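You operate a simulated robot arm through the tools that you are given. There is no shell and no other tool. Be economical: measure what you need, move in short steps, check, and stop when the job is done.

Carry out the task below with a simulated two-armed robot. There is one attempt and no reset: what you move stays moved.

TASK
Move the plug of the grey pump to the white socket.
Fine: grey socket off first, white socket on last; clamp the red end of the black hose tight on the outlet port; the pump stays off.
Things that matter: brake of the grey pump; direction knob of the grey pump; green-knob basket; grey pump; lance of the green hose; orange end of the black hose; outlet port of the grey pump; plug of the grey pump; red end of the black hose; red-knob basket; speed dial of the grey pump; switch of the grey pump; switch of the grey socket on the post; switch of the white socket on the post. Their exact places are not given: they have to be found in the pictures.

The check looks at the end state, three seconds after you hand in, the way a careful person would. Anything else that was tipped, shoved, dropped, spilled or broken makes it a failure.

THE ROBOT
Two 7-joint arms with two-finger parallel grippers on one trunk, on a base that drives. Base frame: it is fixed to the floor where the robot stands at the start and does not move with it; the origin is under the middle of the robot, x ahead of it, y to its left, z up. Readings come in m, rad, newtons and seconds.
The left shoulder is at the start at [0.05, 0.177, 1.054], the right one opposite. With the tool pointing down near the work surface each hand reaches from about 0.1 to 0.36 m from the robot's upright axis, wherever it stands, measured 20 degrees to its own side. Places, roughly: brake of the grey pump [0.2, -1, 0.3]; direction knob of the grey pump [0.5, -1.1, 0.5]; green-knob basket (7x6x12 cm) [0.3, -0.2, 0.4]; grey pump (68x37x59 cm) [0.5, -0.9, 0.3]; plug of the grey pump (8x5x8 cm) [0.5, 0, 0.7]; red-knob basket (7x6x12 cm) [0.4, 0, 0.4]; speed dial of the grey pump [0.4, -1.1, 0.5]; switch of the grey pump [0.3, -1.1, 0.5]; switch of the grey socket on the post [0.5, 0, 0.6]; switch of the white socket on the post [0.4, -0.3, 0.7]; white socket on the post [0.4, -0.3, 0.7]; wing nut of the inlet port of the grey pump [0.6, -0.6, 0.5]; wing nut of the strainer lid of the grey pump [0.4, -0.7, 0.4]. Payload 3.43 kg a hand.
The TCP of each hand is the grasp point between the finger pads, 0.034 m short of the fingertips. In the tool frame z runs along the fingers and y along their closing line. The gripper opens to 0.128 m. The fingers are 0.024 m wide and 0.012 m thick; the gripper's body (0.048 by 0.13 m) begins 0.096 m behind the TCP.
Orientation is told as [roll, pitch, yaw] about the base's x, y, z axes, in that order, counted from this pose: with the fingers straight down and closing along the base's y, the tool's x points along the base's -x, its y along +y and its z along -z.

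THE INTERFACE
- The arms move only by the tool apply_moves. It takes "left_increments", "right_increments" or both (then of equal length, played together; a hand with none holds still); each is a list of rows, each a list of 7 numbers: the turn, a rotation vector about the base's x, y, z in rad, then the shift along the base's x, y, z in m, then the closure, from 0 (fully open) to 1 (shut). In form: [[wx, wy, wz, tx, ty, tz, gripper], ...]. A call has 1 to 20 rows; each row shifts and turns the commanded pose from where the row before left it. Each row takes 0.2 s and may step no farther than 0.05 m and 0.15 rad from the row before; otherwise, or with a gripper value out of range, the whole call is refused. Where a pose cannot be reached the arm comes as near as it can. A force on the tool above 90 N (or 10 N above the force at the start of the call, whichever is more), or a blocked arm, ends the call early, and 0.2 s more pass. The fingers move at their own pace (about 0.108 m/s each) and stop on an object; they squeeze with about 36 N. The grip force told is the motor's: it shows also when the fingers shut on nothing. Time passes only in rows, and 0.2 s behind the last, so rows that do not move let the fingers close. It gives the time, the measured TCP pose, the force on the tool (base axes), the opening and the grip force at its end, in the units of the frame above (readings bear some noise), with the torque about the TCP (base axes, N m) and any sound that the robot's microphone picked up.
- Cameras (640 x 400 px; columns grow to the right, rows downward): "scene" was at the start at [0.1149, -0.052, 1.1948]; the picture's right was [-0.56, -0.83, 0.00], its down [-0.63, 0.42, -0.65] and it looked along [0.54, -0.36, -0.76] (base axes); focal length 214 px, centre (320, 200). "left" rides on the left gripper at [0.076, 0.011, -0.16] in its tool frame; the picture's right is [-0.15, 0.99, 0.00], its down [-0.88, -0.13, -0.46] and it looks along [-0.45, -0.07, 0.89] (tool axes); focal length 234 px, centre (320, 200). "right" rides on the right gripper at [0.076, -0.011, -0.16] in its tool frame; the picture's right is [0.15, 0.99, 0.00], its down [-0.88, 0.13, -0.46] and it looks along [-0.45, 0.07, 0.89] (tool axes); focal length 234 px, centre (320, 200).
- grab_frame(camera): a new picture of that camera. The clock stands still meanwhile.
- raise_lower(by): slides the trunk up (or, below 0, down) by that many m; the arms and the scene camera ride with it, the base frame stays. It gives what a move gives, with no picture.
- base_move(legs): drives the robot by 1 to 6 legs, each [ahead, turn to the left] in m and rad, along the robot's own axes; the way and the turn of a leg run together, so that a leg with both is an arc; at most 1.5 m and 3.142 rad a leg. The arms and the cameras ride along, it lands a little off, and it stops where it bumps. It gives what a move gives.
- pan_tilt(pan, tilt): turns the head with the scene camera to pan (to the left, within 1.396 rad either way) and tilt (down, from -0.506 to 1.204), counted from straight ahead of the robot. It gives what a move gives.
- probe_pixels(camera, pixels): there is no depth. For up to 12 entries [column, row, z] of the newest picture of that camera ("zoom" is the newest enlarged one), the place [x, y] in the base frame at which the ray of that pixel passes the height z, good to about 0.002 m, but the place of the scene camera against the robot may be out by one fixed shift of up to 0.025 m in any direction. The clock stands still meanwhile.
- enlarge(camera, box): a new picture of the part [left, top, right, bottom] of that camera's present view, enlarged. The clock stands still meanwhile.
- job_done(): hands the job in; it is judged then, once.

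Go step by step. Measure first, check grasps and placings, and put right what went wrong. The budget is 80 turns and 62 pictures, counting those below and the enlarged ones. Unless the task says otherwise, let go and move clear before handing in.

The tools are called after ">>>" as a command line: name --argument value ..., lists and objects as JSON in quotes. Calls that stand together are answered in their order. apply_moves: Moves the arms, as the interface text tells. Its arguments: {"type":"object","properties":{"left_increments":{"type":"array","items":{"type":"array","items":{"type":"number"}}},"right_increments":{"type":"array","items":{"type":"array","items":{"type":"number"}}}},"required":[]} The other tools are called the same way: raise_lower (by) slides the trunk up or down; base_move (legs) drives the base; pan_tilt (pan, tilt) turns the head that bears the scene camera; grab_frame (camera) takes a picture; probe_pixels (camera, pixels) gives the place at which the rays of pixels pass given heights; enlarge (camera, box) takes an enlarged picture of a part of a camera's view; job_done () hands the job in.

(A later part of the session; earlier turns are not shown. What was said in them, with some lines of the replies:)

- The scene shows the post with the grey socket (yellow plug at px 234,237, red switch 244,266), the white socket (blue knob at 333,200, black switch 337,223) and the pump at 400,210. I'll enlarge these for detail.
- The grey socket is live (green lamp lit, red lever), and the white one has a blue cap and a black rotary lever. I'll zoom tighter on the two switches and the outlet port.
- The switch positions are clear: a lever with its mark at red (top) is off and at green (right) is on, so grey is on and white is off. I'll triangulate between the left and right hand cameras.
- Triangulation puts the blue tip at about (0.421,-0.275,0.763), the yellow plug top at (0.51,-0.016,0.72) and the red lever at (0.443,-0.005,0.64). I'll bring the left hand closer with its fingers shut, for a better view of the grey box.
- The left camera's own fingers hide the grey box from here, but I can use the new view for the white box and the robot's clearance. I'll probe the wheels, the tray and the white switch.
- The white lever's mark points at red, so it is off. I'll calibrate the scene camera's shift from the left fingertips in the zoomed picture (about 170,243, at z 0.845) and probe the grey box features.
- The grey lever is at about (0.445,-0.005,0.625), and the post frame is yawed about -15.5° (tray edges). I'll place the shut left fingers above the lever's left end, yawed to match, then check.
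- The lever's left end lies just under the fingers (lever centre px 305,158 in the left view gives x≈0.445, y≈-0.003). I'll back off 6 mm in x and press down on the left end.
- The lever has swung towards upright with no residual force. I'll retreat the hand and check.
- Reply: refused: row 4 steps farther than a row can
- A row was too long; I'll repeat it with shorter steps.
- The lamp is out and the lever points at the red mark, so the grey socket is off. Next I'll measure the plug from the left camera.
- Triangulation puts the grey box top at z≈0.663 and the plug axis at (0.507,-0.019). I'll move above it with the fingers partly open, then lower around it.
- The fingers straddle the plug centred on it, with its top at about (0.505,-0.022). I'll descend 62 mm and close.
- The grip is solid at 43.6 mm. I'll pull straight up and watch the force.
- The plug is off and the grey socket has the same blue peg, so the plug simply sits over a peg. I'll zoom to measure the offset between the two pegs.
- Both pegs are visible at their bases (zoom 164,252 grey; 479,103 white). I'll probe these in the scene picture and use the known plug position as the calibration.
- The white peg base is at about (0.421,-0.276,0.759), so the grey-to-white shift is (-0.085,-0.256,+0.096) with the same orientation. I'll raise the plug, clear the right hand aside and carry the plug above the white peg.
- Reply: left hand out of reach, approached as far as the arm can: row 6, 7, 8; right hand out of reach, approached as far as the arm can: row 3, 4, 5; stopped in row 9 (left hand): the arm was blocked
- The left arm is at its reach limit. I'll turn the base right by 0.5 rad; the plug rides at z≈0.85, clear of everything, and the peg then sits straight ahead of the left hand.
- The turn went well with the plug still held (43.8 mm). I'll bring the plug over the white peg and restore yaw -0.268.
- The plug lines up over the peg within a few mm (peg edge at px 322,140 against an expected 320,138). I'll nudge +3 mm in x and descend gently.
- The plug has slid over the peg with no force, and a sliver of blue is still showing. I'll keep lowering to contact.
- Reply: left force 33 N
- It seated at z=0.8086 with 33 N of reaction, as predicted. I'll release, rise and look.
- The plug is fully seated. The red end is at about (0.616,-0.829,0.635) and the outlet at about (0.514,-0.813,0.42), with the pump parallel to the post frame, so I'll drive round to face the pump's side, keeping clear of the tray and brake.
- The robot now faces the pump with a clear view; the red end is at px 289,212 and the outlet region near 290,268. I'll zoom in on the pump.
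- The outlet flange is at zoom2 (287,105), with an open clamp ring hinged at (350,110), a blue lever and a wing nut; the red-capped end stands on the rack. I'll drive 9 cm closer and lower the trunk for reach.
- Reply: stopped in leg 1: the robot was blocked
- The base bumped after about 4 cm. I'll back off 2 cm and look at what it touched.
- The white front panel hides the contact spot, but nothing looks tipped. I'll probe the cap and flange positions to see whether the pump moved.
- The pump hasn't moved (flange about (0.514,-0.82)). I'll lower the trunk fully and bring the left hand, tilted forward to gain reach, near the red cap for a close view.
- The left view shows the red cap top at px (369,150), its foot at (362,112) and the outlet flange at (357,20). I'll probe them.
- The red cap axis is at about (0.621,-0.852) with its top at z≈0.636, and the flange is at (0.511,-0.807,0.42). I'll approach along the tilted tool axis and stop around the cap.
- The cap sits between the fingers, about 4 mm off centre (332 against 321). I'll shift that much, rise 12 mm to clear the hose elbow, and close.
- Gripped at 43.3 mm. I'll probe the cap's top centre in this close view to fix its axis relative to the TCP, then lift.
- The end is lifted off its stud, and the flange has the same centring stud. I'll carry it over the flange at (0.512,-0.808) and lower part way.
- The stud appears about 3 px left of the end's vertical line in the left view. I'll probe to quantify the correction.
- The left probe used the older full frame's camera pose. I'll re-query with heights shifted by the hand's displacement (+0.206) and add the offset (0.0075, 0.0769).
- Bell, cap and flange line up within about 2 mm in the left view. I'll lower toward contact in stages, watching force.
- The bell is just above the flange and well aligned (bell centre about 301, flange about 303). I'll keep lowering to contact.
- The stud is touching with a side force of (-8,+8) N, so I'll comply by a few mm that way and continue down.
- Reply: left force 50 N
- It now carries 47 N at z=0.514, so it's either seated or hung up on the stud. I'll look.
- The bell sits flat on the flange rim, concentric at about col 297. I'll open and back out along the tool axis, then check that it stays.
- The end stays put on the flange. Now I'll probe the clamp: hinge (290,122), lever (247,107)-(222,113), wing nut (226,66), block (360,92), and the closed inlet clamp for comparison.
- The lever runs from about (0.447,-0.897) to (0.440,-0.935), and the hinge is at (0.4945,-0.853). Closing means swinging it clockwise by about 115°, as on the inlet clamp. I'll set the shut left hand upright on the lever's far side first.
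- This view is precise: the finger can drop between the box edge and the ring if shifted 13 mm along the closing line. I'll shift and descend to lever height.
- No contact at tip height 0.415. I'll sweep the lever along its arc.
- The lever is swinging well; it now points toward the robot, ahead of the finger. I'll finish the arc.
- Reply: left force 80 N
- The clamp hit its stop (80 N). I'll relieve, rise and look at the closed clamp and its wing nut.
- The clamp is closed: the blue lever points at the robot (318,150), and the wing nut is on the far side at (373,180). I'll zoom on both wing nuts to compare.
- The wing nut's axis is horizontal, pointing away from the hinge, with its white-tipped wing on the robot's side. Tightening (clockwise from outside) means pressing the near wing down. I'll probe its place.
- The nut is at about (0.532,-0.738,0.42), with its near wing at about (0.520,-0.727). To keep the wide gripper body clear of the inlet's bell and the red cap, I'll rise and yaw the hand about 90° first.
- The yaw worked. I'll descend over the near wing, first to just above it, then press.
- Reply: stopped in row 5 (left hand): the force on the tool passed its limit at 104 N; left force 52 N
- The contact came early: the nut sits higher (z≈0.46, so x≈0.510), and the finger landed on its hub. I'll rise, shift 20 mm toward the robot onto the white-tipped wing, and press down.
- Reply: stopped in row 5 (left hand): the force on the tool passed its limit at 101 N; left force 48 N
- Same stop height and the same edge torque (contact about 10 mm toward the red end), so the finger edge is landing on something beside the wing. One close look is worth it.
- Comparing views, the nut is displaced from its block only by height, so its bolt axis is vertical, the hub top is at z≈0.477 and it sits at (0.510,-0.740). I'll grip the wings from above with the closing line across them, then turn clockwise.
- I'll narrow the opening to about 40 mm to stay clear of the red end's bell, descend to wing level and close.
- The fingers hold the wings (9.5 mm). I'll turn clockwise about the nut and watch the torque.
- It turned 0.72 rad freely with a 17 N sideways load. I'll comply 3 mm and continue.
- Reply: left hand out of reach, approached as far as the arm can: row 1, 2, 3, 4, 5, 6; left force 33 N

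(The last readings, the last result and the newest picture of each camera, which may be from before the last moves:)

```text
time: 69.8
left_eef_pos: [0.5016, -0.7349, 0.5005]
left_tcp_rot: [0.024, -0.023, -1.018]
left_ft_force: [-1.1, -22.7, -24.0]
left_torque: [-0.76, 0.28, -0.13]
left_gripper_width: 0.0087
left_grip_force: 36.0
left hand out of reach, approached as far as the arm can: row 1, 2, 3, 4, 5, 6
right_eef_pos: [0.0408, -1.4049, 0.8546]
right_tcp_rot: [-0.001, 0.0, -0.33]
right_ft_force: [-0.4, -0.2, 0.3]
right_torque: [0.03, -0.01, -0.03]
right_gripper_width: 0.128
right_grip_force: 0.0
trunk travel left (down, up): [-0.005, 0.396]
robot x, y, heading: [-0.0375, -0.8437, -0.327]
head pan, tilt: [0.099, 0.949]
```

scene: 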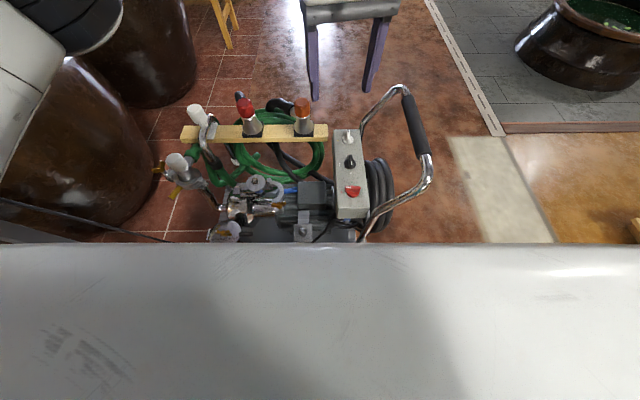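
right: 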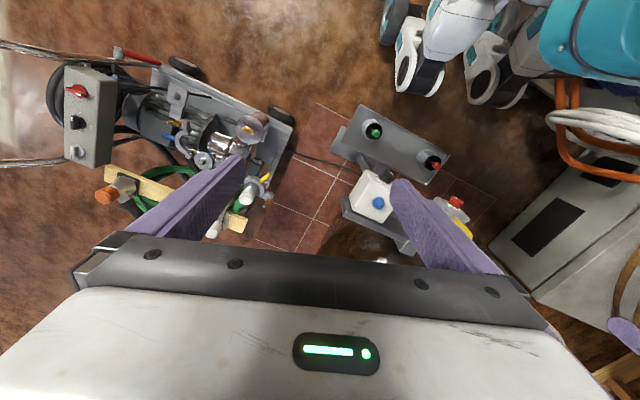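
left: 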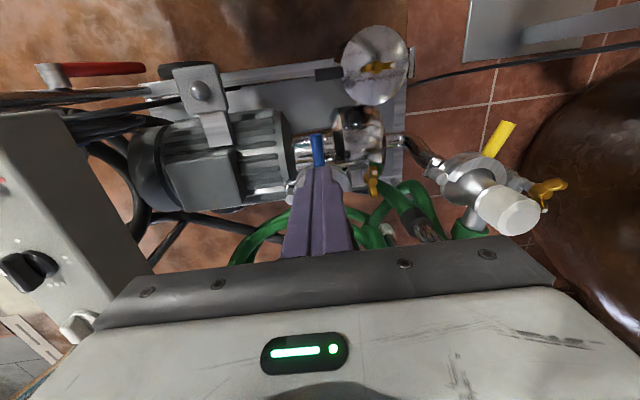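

The wrist limit is at yaw ≈ -1.0. I'll let go, rise clear and unwind to re-grip for another stroke.

>>> apply_moves --left_increments '[[0, 0, 0, 0, 0, 0, 0.69], [0, 0, 0, 0, 0, 0, 0.69], [0, 0, 0.12, 0, 0.003, 0.03, 0.69], [0, 0, 0.12, 0, 0, 0.03, 0.69], [0, 0, 0.12, 0, 0, 0, 0.69], [0, 0, 0.12, 0, 0, 0, 0.69], [0, 0, 0.12, 0, 0, 0, 0.69], [0, 0, 0.12, 0, 0, 0, 0.69], [0, 0, 0.145, 0, 0, 0, 0.69], [0, 0, 0.145, 0, 0, 0, 0.69], [0, 0, 0.145, 0, 0, 0, 0.69], [0, 0, 0.145, 0, 0, 0, 0.69], [0, 0, 0, 0, 0, 0, 0.69]]'

```text
time: 72.6
left_eef_pos: [0.5018, -0.7311, 0.5631]
left_tcp_rot: [0.031, -0.021, 0.285]
left_ft_force: [-0.1, 0.9, -0.2]
left_torque: [-0.01, -0.01, 0.02]
left_gripper_width: 0.0398
left_grip_force: 0.0
right_eef_pos: [0.0395, -1.4049, 0.8552]
right_tcp_rot: [0.0, -0.003, -0.329]
right_ft_force: [0.1, 0.0, 0.0]
right_torque: [-0.03, 0.0, 0.01]
right_gripper_width: 0.1278
right_grip_force: 0.0
trunk travel left (down, up): [-0.005, 0.396]
robot x, y, heading: [-0.0405, -0.8449, -0.324]
head pan, tilt: [0.099, 0.949]
```

Unwound (the command resets to the measured pose). The wings lie along the released yaw ≈ -1.02, which is equivalent to 2.12, so I'll try to reach that yaw for a long clockwise stroke.

>>> apply_moves --left_increments '[[-0.02, 0.015, 0.141, 0.004, -0.005, 0, 0.69], [0, 0, 0.141, 0.004, -0.006, 0, 0.69], [0, 0, 0.141, 0, 0, 0, 0.69], [0, 0, 0.141, 0, 0, 0, 0.69], [0, 0, 0.141, 0, 0, 0, 0.69], [0, 0, 0.141, 0, 0, 0, 0.69], [0, 0, 0.141, 0, 0, 0, 0.69], [0, 0, 0.141, 0, 0, 0, 0.69], [0, 0, 0.141, 0, 0, 0, 0.69], [0, 0, 0.141, 0, 0, 0, 0.69], [0, 0, 0.141, 0, 0, 0, 0.69], [0, 0, 0.141, 0, 0, 0, 0.69], [0, 0, 0.141, 0, 0, 0, 0.69], [0, 0, 0, 0, 0, 0, 0.69]]'

```text
time: 75.6
left_eef_pos: [0.5092, -0.7426, 0.5634]
left_tcp_rot: [0.016, 0.002, 2.118]
left_ft_force: [-0.2, -0.2, 0.1]
left_torque: [-0.03, 0.01, 0.0]
left_gripper_width: 0.0395
left_grip_force: 0.0
right_eef_pos: [0.0392, -1.4038, 0.8545]
right_tcp_rot: [0.0, -0.003, -0.33]
right_ft_force: [0.6, -0.1, -0.4]
right_torque: [0.01, -0.02, -0.03]
right_gripper_width: 0.128
right_grip_force: 0.0
trunk travel left (down, up): [-0.005, 0.396]
robot x, y, heading: [-0.0393, -0.8463, -0.326]
head pan, tilt: [0.099, 0.949]
```

Yaw 2.118 is reachable. I'll descend, grip and turn clockwise.

>>> apply_moves --left_increments '[[0, 0, 0, 0, 0, -0.03, 0.69], [0, 0, 0, 0, 0, -0.025, 0.69], [0, 0, 0, 0, 0, -0.012, 0.69], [0, 0, 0, 0, 0, 0, 1], [0, 0, 0, 0, 0, 0, 1], [0, 0, -0.14, 0, 0, 0, 1], [0, 0, -0.14, 0, 0, 0, 1], [0, 0, -0.14, 0, 0, 0, 1], [0, 0, -0.14, 0, 0, 0, 1], [0, 0, -0.14, 0, 0, 0, 1], [0, 0, -0.14, 0, 0, 0, 1], [0, 0, -0.14, 0, 0, 0, 1]]'

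```text
time: 78.2
left_eef_pos: [0.5081, -0.7425, 0.4964]
left_tcp_rot: [0.015, 0.004, 1.133]
left_ft_force: [-1.1, 5.3, 2.7]
left_torque: [0.29, -0.43, 0.01]
left_gripper_width: 0.0087
left_grip_force: 35.9
right_eef_pos: [0.0402, -1.4037, 0.8546]
right_tcp_rot: [0.0, -0.002, -0.33]
right_ft_force: [-0.1, 0.2, 0.0]
right_torque: [0.04, 0.03, 0.0]
right_gripper_width: 0.1282
right_grip_force: 0.1
trunk travel left (down, up): [-0.005, 0.396]
robot x, y, heading: [-0.0365, -0.8467, -0.325]
head pan, tilt: [0.099, 0.949]
```

The grip is holding (8.7 mm) and the nut is turning with little torque so far. I'll continue the stroke.

>>> apply_moves --left_increments '[[0, 0, -0.14, 0, 0, 0, 1], [0, 0, -0.14, 0, 0, 0, 1], [0, 0, -0.14, 0, 0, 0, 1], [0, 0, -0.14, 0, 0, 0, 1], [0, 0, -0.14, 0, 0, 0, 1], [0, 0, -0.14, 0, 0, 0, 1], [0, 0, -0.14, 0, 0, 0, 1], [0, 0, -0.14, 0, 0, 0, 1], [0, 0, -0.14, 0, 0, 0, 1], [0, 0, -0.14, 0, 0, 0, 1], [0, 0, -0.14, 0, 0, 0, 1], [0, 0, -0.14, 0, 0, 0, 1], [0, 0, -0.14, 0, 0, 0, 1], [0, 0, 0, 0, 0, 0, 1]]'

```text
time: 81.2
left_eef_pos: [0.5109, -0.7413, 0.4953]
left_tcp_rot: [0.018, 0.002, -0.684]
left_ft_force: [-4.0, 11.7, 4.1]
left_torque: [-0.08, 0.64, 1.26]
left_gripper_width: 0.018
left_grip_force: 35.6
right_eef_pos: [0.0387, -1.4042, 0.8546]
right_tcp_rot: [0.001, -0.002, -0.331]
right_ft_force: [-0.1, -0.5, 0.3]
right_torque: [-0.01, -0.01, -0.01]
right_gripper_width: 0.1278
right_grip_force: 0.1
trunk travel left (down, up): [-0.005, 0.396]
robot x, y, heading: [-0.043, -0.846, -0.331]
head pan, tilt: [0.099, 0.949]
```

The torque rose to 1.3 N·m and the grip slipped round (18 mm), so the nut is hard against its stop and the clamp is tight after about 180° or more. I'll open, rise clear and check it with one picture.

>>> apply_moves --left_increments '[[0, 0, 0, 0, 0, 0, 0.65], [0, 0, 0, 0, 0, 0, 0.65], [0, 0, 0, 0, 0, 0.03, 0.65], [0, 0, 0, 0, 0, 0.045, 0.65], [0, 0, 0, -0.01, 0, 0.045, 0.65], [0, 0, 0.1, -0.04, 0.01, 0.02, 0.65], [0, 0, 0.1, -0.04, 0.01, 0.02, 0.65], [0, 0, 0.1, -0.04, 0.01, 0.02, 0.65], [0, 0, 0.1, -0.02, 0.0, 0.02, 0.65]]'

>>> enlarge --camera "scene" --box '[215, 140, 345, 250]'

```text
time: 83.2
left_eef_pos: [0.3594, -0.7135, 0.695]
left_tcp_rot: [0.016, 0.002, -0.285]
left_ft_force: [-0.6, -0.1, 0.0]
left_torque: [-0.01, 0.02, 0.02]
left_gripper_width: 0.0449
left_grip_force: 0.1
right_eef_pos: [0.0406, -1.4042, 0.8538]
right_tcp_rot: [0.0, 0.0, -0.329]
right_ft_force: [0.0, 0.1, -0.1]
right_torque: [0.01, 0.04, 0.0]
right_gripper_width: 0.1279
right_grip_force: 0.0
trunk travel left (down, up): [-0.005, 0.396]
robot x, y, heading: [-0.0385, -0.8466, -0.326]
head pan, tilt: [0.099, 0.949]
```

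```text
3.64 times, centred on (280, 195) of scene
```

zoom: 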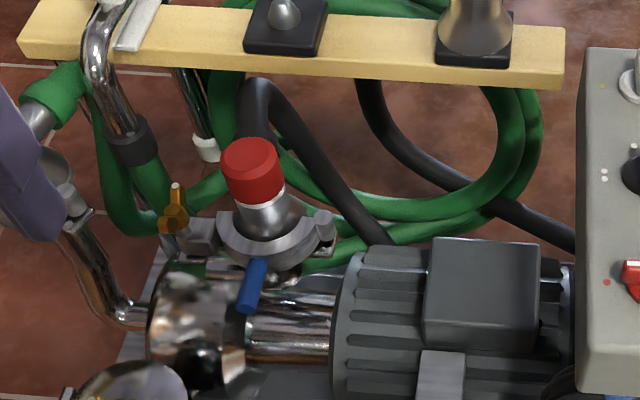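

The picture confirms it: the ring is closed round the red end, the lever points at the robot, and the nut has turned exactly half a turn (white tip now on the far side) to its stop. Next I'll raise the trunk and drive back to the post for the white switch.

>>> raise_lower --by 0.22

>>> apply_moves --left_increments '[[0, 0, 0, 0, 0, 0.03, 1], [0, 0, 0, 0, 0, 0.02, 1], [0, 0, 0, 0, 0, 0, 1]]'

>>> base_move --legs '[[-0.14, 0], [0, -1.43], [-0.763, 0], [0, 1.257]]'

```text
time: 85.6
left_eef_pos: [0.3611, -0.7138, 0.9155]
left_tcp_rot: [0.016, 0.002, -0.282]
left_ft_force: [0.2, -0.2, 0.8]
left_torque: [0.0, 0.0, -0.02]
left_gripper_width: 0.0451
left_grip_force: 0.1
right_eef_pos: [0.0393, -1.4044, 1.0742]
right_tcp_rot: [0.0, -0.002, -0.33]
right_ft_force: [-0.5, 0.6, 0.5]
right_torque: [0.02, 0.02, 0.01]
right_gripper_width: 0.1278
right_grip_force: 0.0
trunk travel left (down, up): [-0.225, 0.176]
robot x, y, heading: [-0.0377, -0.8488, -0.327]
head pan, tilt: [0.099, 0.949]
```

```text
time: 86.4
left_eef_pos: [0.3591, -0.7131, 0.9656]
left_tcp_rot: [0.016, 0.001, -0.283]
left_ft_force: [-0.5, -0.9, -0.2]
left_torque: [-0.03, 0.02, 0.04]
left_gripper_width: 0.0
left_grip_force: 33.2
right_eef_pos: [0.0392, -1.4036, 1.0743]
right_tcp_rot: [0.0, -0.002, -0.329]
right_ft_force: [0.0, 0.1, -0.4]
right_torque: [-0.01, 0.0, 0.02]
right_gripper_width: 0.1279
right_grip_force: 0.0
trunk travel left (down, up): [-0.225, 0.176]
robot x, y, heading: [-0.0431, -0.8441, -0.328]
head pan, tilt: [0.099, 0.949]
```

```text
time: 98.0
left_eef_pos: [0.3878, -0.0026, 0.965]
left_tcp_rot: [0.015, 0.002, -0.49]
left_ft_force: [-0.1, 0.4, 0.3]
left_torque: [-0.02, 0.0, 0.01]
left_gripper_width: 0.0
left_grip_force: 33.2
right_eef_pos: [-0.0639, -0.613, 1.0745]
right_tcp_rot: [0.0, -0.002, -0.534]
right_ft_force: [0.4, -0.4, -0.6]
right_torque: [-0.01, 0.01, 0.0]
right_gripper_width: 0.128
right_grip_force: 0.1
trunk travel left (down, up): [-0.225, 0.176]
robot x, y, heading: [-0.0254, -0.0481, -0.531]
head pan, tilt: [0.099, 0.949]
```

I'm back near the post. The white lever should be at about (0.362,-0.257,0.72), from the grey switch plus the measured peg offset. I'll move the shut fingers beside its upper half on the left, in front of the box.

>>> apply_moves --left_increments '[[-0.008, 0, 0.037, -0.0042, -0.037, 0, 1], [-0.008, 0, 0.037, -0.0042, -0.037, 0, 1], [0, 0, 0.037, -0.0042, -0.037, 0, 1], [0, 0, 0.037, -0.0042, -0.037, 0, 1], [0, 0, 0.037, -0.0042, -0.037, 0, 1], [0, 0, 0.035, -0.004, -0.0365, 0, 1], [0, 0, 0, 0, 0, -0.04, 1], [0, 0, 0, 0, 0, -0.04, 1], [0, 0, 0, 0, 0, -0.04, 1], [0, 0, 0, 0, 0, -0.04, 1], [0, 0, 0, 0, 0, -0.02, 1], [0, 0, 0, 0, 0, -0.018, 1], [0, 0, 0, 0, 0, 0, 1]]'

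```text
time: 100.8
left_eef_pos: [0.3654, -0.2228, 0.7674]
left_tcp_rot: [0.002, -0.007, -0.267]
left_ft_force: [0.3, -0.2, 0.6]
left_torque: [0.0, 0.02, 0.01]
left_gripper_width: 0.0001
left_grip_force: 33.2
right_eef_pos: [-0.0651, -0.6126, 1.075]
right_tcp_rot: [0.002, -0.003, -0.534]
right_ft_force: [-0.2, 0.0, -0.1]
right_torque: [0.03, 0.0, 0.01]
right_gripper_width: 0.1278
right_grip_force: 0.1
trunk travel left (down, up): [-0.225, 0.176]
robot x, y, heading: [-0.0251, -0.0545, -0.532]
head pan, tilt: [0.099, 0.949]
```

Clear on the lever's left. I'll sweep toward its right and read the force.

>>> apply_moves --left_increments '[[0, 0, 0, -0.0027, -0.0096, 0, 1], [0, 0, 0, -0.0027, -0.0096, 0, 1], [0, 0, 0, -0.0027, -0.0096, 0, 1]]'

```text
time: 101.6
left_eef_pos: [0.356, -0.2528, 0.767]
left_tcp_rot: [0.0, -0.006, -0.269]
left_ft_force: [-0.6, -0.4, 0.0]
left_torque: [0.01, -0.01, 0.01]
left_gripper_width: 0.0
left_grip_force: 32.5
right_eef_pos: [-0.0646, -0.612, 1.0739]
right_tcp_rot: [-0.001, -0.002, -0.534]
right_ft_force: [-0.5, -0.5, 0.1]
right_torque: [-0.03, 0.0, 0.0]
right_gripper_width: 0.1282
right_grip_force: 0.0
trunk travel left (down, up): [-0.225, 0.176]
robot x, y, heading: [-0.0242, -0.0524, -0.532]
head pan, tilt: [0.099, 0.949]
```

No resistance, the same as on the grey switch. I'll finish the sweep and press down on the lever's right end, which should stop me near tip z≈0.727 if it has turned.

>>> apply_moves --left_increments '[[0, 0, 0, -0.0027, -0.0096, 0, 1], [0, 0, 0, -0.0029, -0.0106, 0, 1], [0, 0, 0, 0, 0, -0.004, 1], [0, 0, 0, 0, 0, -0.004, 1], [0, 0, 0, 0, 0, -0.003, 1], [0, 0, 0, 0, 0, 0, 1]]'

```text
time: 103.0
left_eef_pos: [0.3507, -0.2724, 0.7597]
left_tcp_rot: [-0.001, -0.008, -0.269]
left_ft_force: [-0.6, 5.2, 26.8]
left_torque: [0.23, -0.07, -0.07]
left_gripper_width: 0.0
left_grip_force: 33.1
right_eef_pos: [-0.0673, -0.613, 1.0755]
right_tcp_rot: [0.0, -0.003, -0.532]
right_ft_force: [-0.7, -0.7, 0.4]
right_torque: [0.0, -0.01, -0.01]
right_gripper_width: 0.128
right_grip_force: 0.0
trunk travel left (down, up): [-0.225, 0.176]
robot x, y, heading: [-0.0277, -0.056, -0.532]
head pan, tilt: [0.099, 0.949]
```

It stopped at tip z=0.726 with 27 N, so the lever is horizontal against its end stop. I'll retreat and use the last picture to verify.

>>> apply_moves --left_increments '[[0, 0, 0, -0.005, 0, 0.04, 1], [0, 0, 0, -0.01, 0, 0.04, 1], [0, 0, 0, -0.01, 0.01, 0.045, 1], [0, 0, 0, -0.02, 0.03, 0.03, 0.5], [0, 0, 0, -0.02, 0.04, 0.02, 0], [0, 0, 0, -0.01, 0.045, 0.01, 0], [0, 0, 0, 0, 0.045, 0, 0], [0, 0, 0, 0, 0.045, 0, 0]]'

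>>> pan_tilt --pan -0.1 --tilt 0.867

>>> enlarge --camera "scene" --box '[210, 160, 370, 260]'

```text
time: 104.8
left_eef_pos: [0.2748, -0.0549, 0.9433]
left_tcp_rot: [0.003, -0.005, -0.267]
left_ft_force: [-0.5, 0.6, -0.1]
left_torque: [-0.08, -0.06, -0.03]
left_gripper_width: 0.128
left_grip_force: 0.0
right_eef_pos: [-0.0644, -0.6141, 1.0745]
right_tcp_rot: [-0.001, -0.004, -0.534]
right_ft_force: [-0.2, -0.6, 0.2]
right_torque: [-0.01, 0.0, 0.02]
right_gripper_width: 0.1281
right_grip_force: 0.0
trunk travel left (down, up): [-0.225, 0.176]
robot x, y, heading: [-0.0294, -0.0507, -0.532]
head pan, tilt: [0.099, 0.949]
```

```text
time: 105.5
left_eef_pos: [0.2749, -0.0566, 0.9428]
left_tcp_rot: [-0.001, -0.005, -0.269]
left_ft_force: [0.2, -0.4, -0.3]
left_torque: [-0.02, -0.03, -0.01]
left_gripper_width: 0.1278
left_grip_force: 0.0
right_eef_pos: [-0.0651, -0.6144, 1.0737]
right_tcp_rot: [0.001, -0.002, -0.534]
right_ft_force: [0.7, -0.9, -0.6]
right_torque: [-0.01, -0.02, 0.01]
right_gripper_width: 0.128
right_grip_force: 0.1
trunk travel left (down, up): [-0.225, 0.176]
robot x, y, heading: [-0.0304, -0.0514, -0.535]
head pan, tilt: [-0.099, 0.867]
```

```text
4.00 times, centred on (290, 210) of scene
```

zoom: 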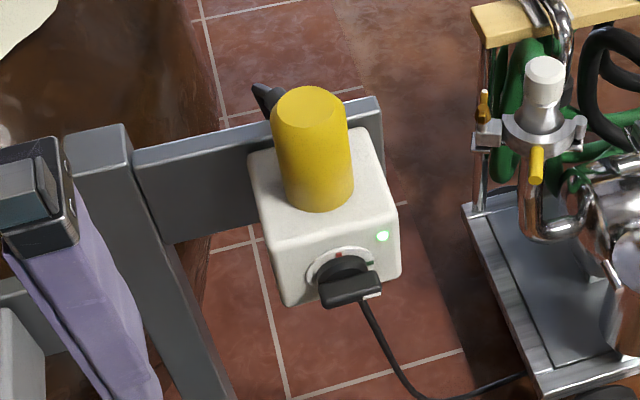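

The last picture shows the white socket's green lamp lit (382,236), its lever at the green mark and the plug fully seated. The grey socket was switched off first, the red end is clamped tight on the outlet, and both hands are clear, so I'm handing in.

>>> job_done

```text
The job is handed in.
```

The pump's plug is now in the white socket, and I've handed the job in; no verdict has come back yet.

- **Sockets:** I switched the grey socket off first (its lamp went out). I switched the white one on last, and its lamp is lit.
- **Hose:** The red end of the black hose sits on the outlet port with the clamp closed. I turned the wing nut half a turn, to its stop.
- **Pump:** I never touched its switch or other controls.
- **Contacts along the way:**
  - While driving up to the pump, the base bumped something low and stopped. I backed off, and position checks afterwards showed the pump had not moved.
  - The fingers twice pressed onto the outlet's wing nut at about 100 N before I found the right grip. I saw no damage.
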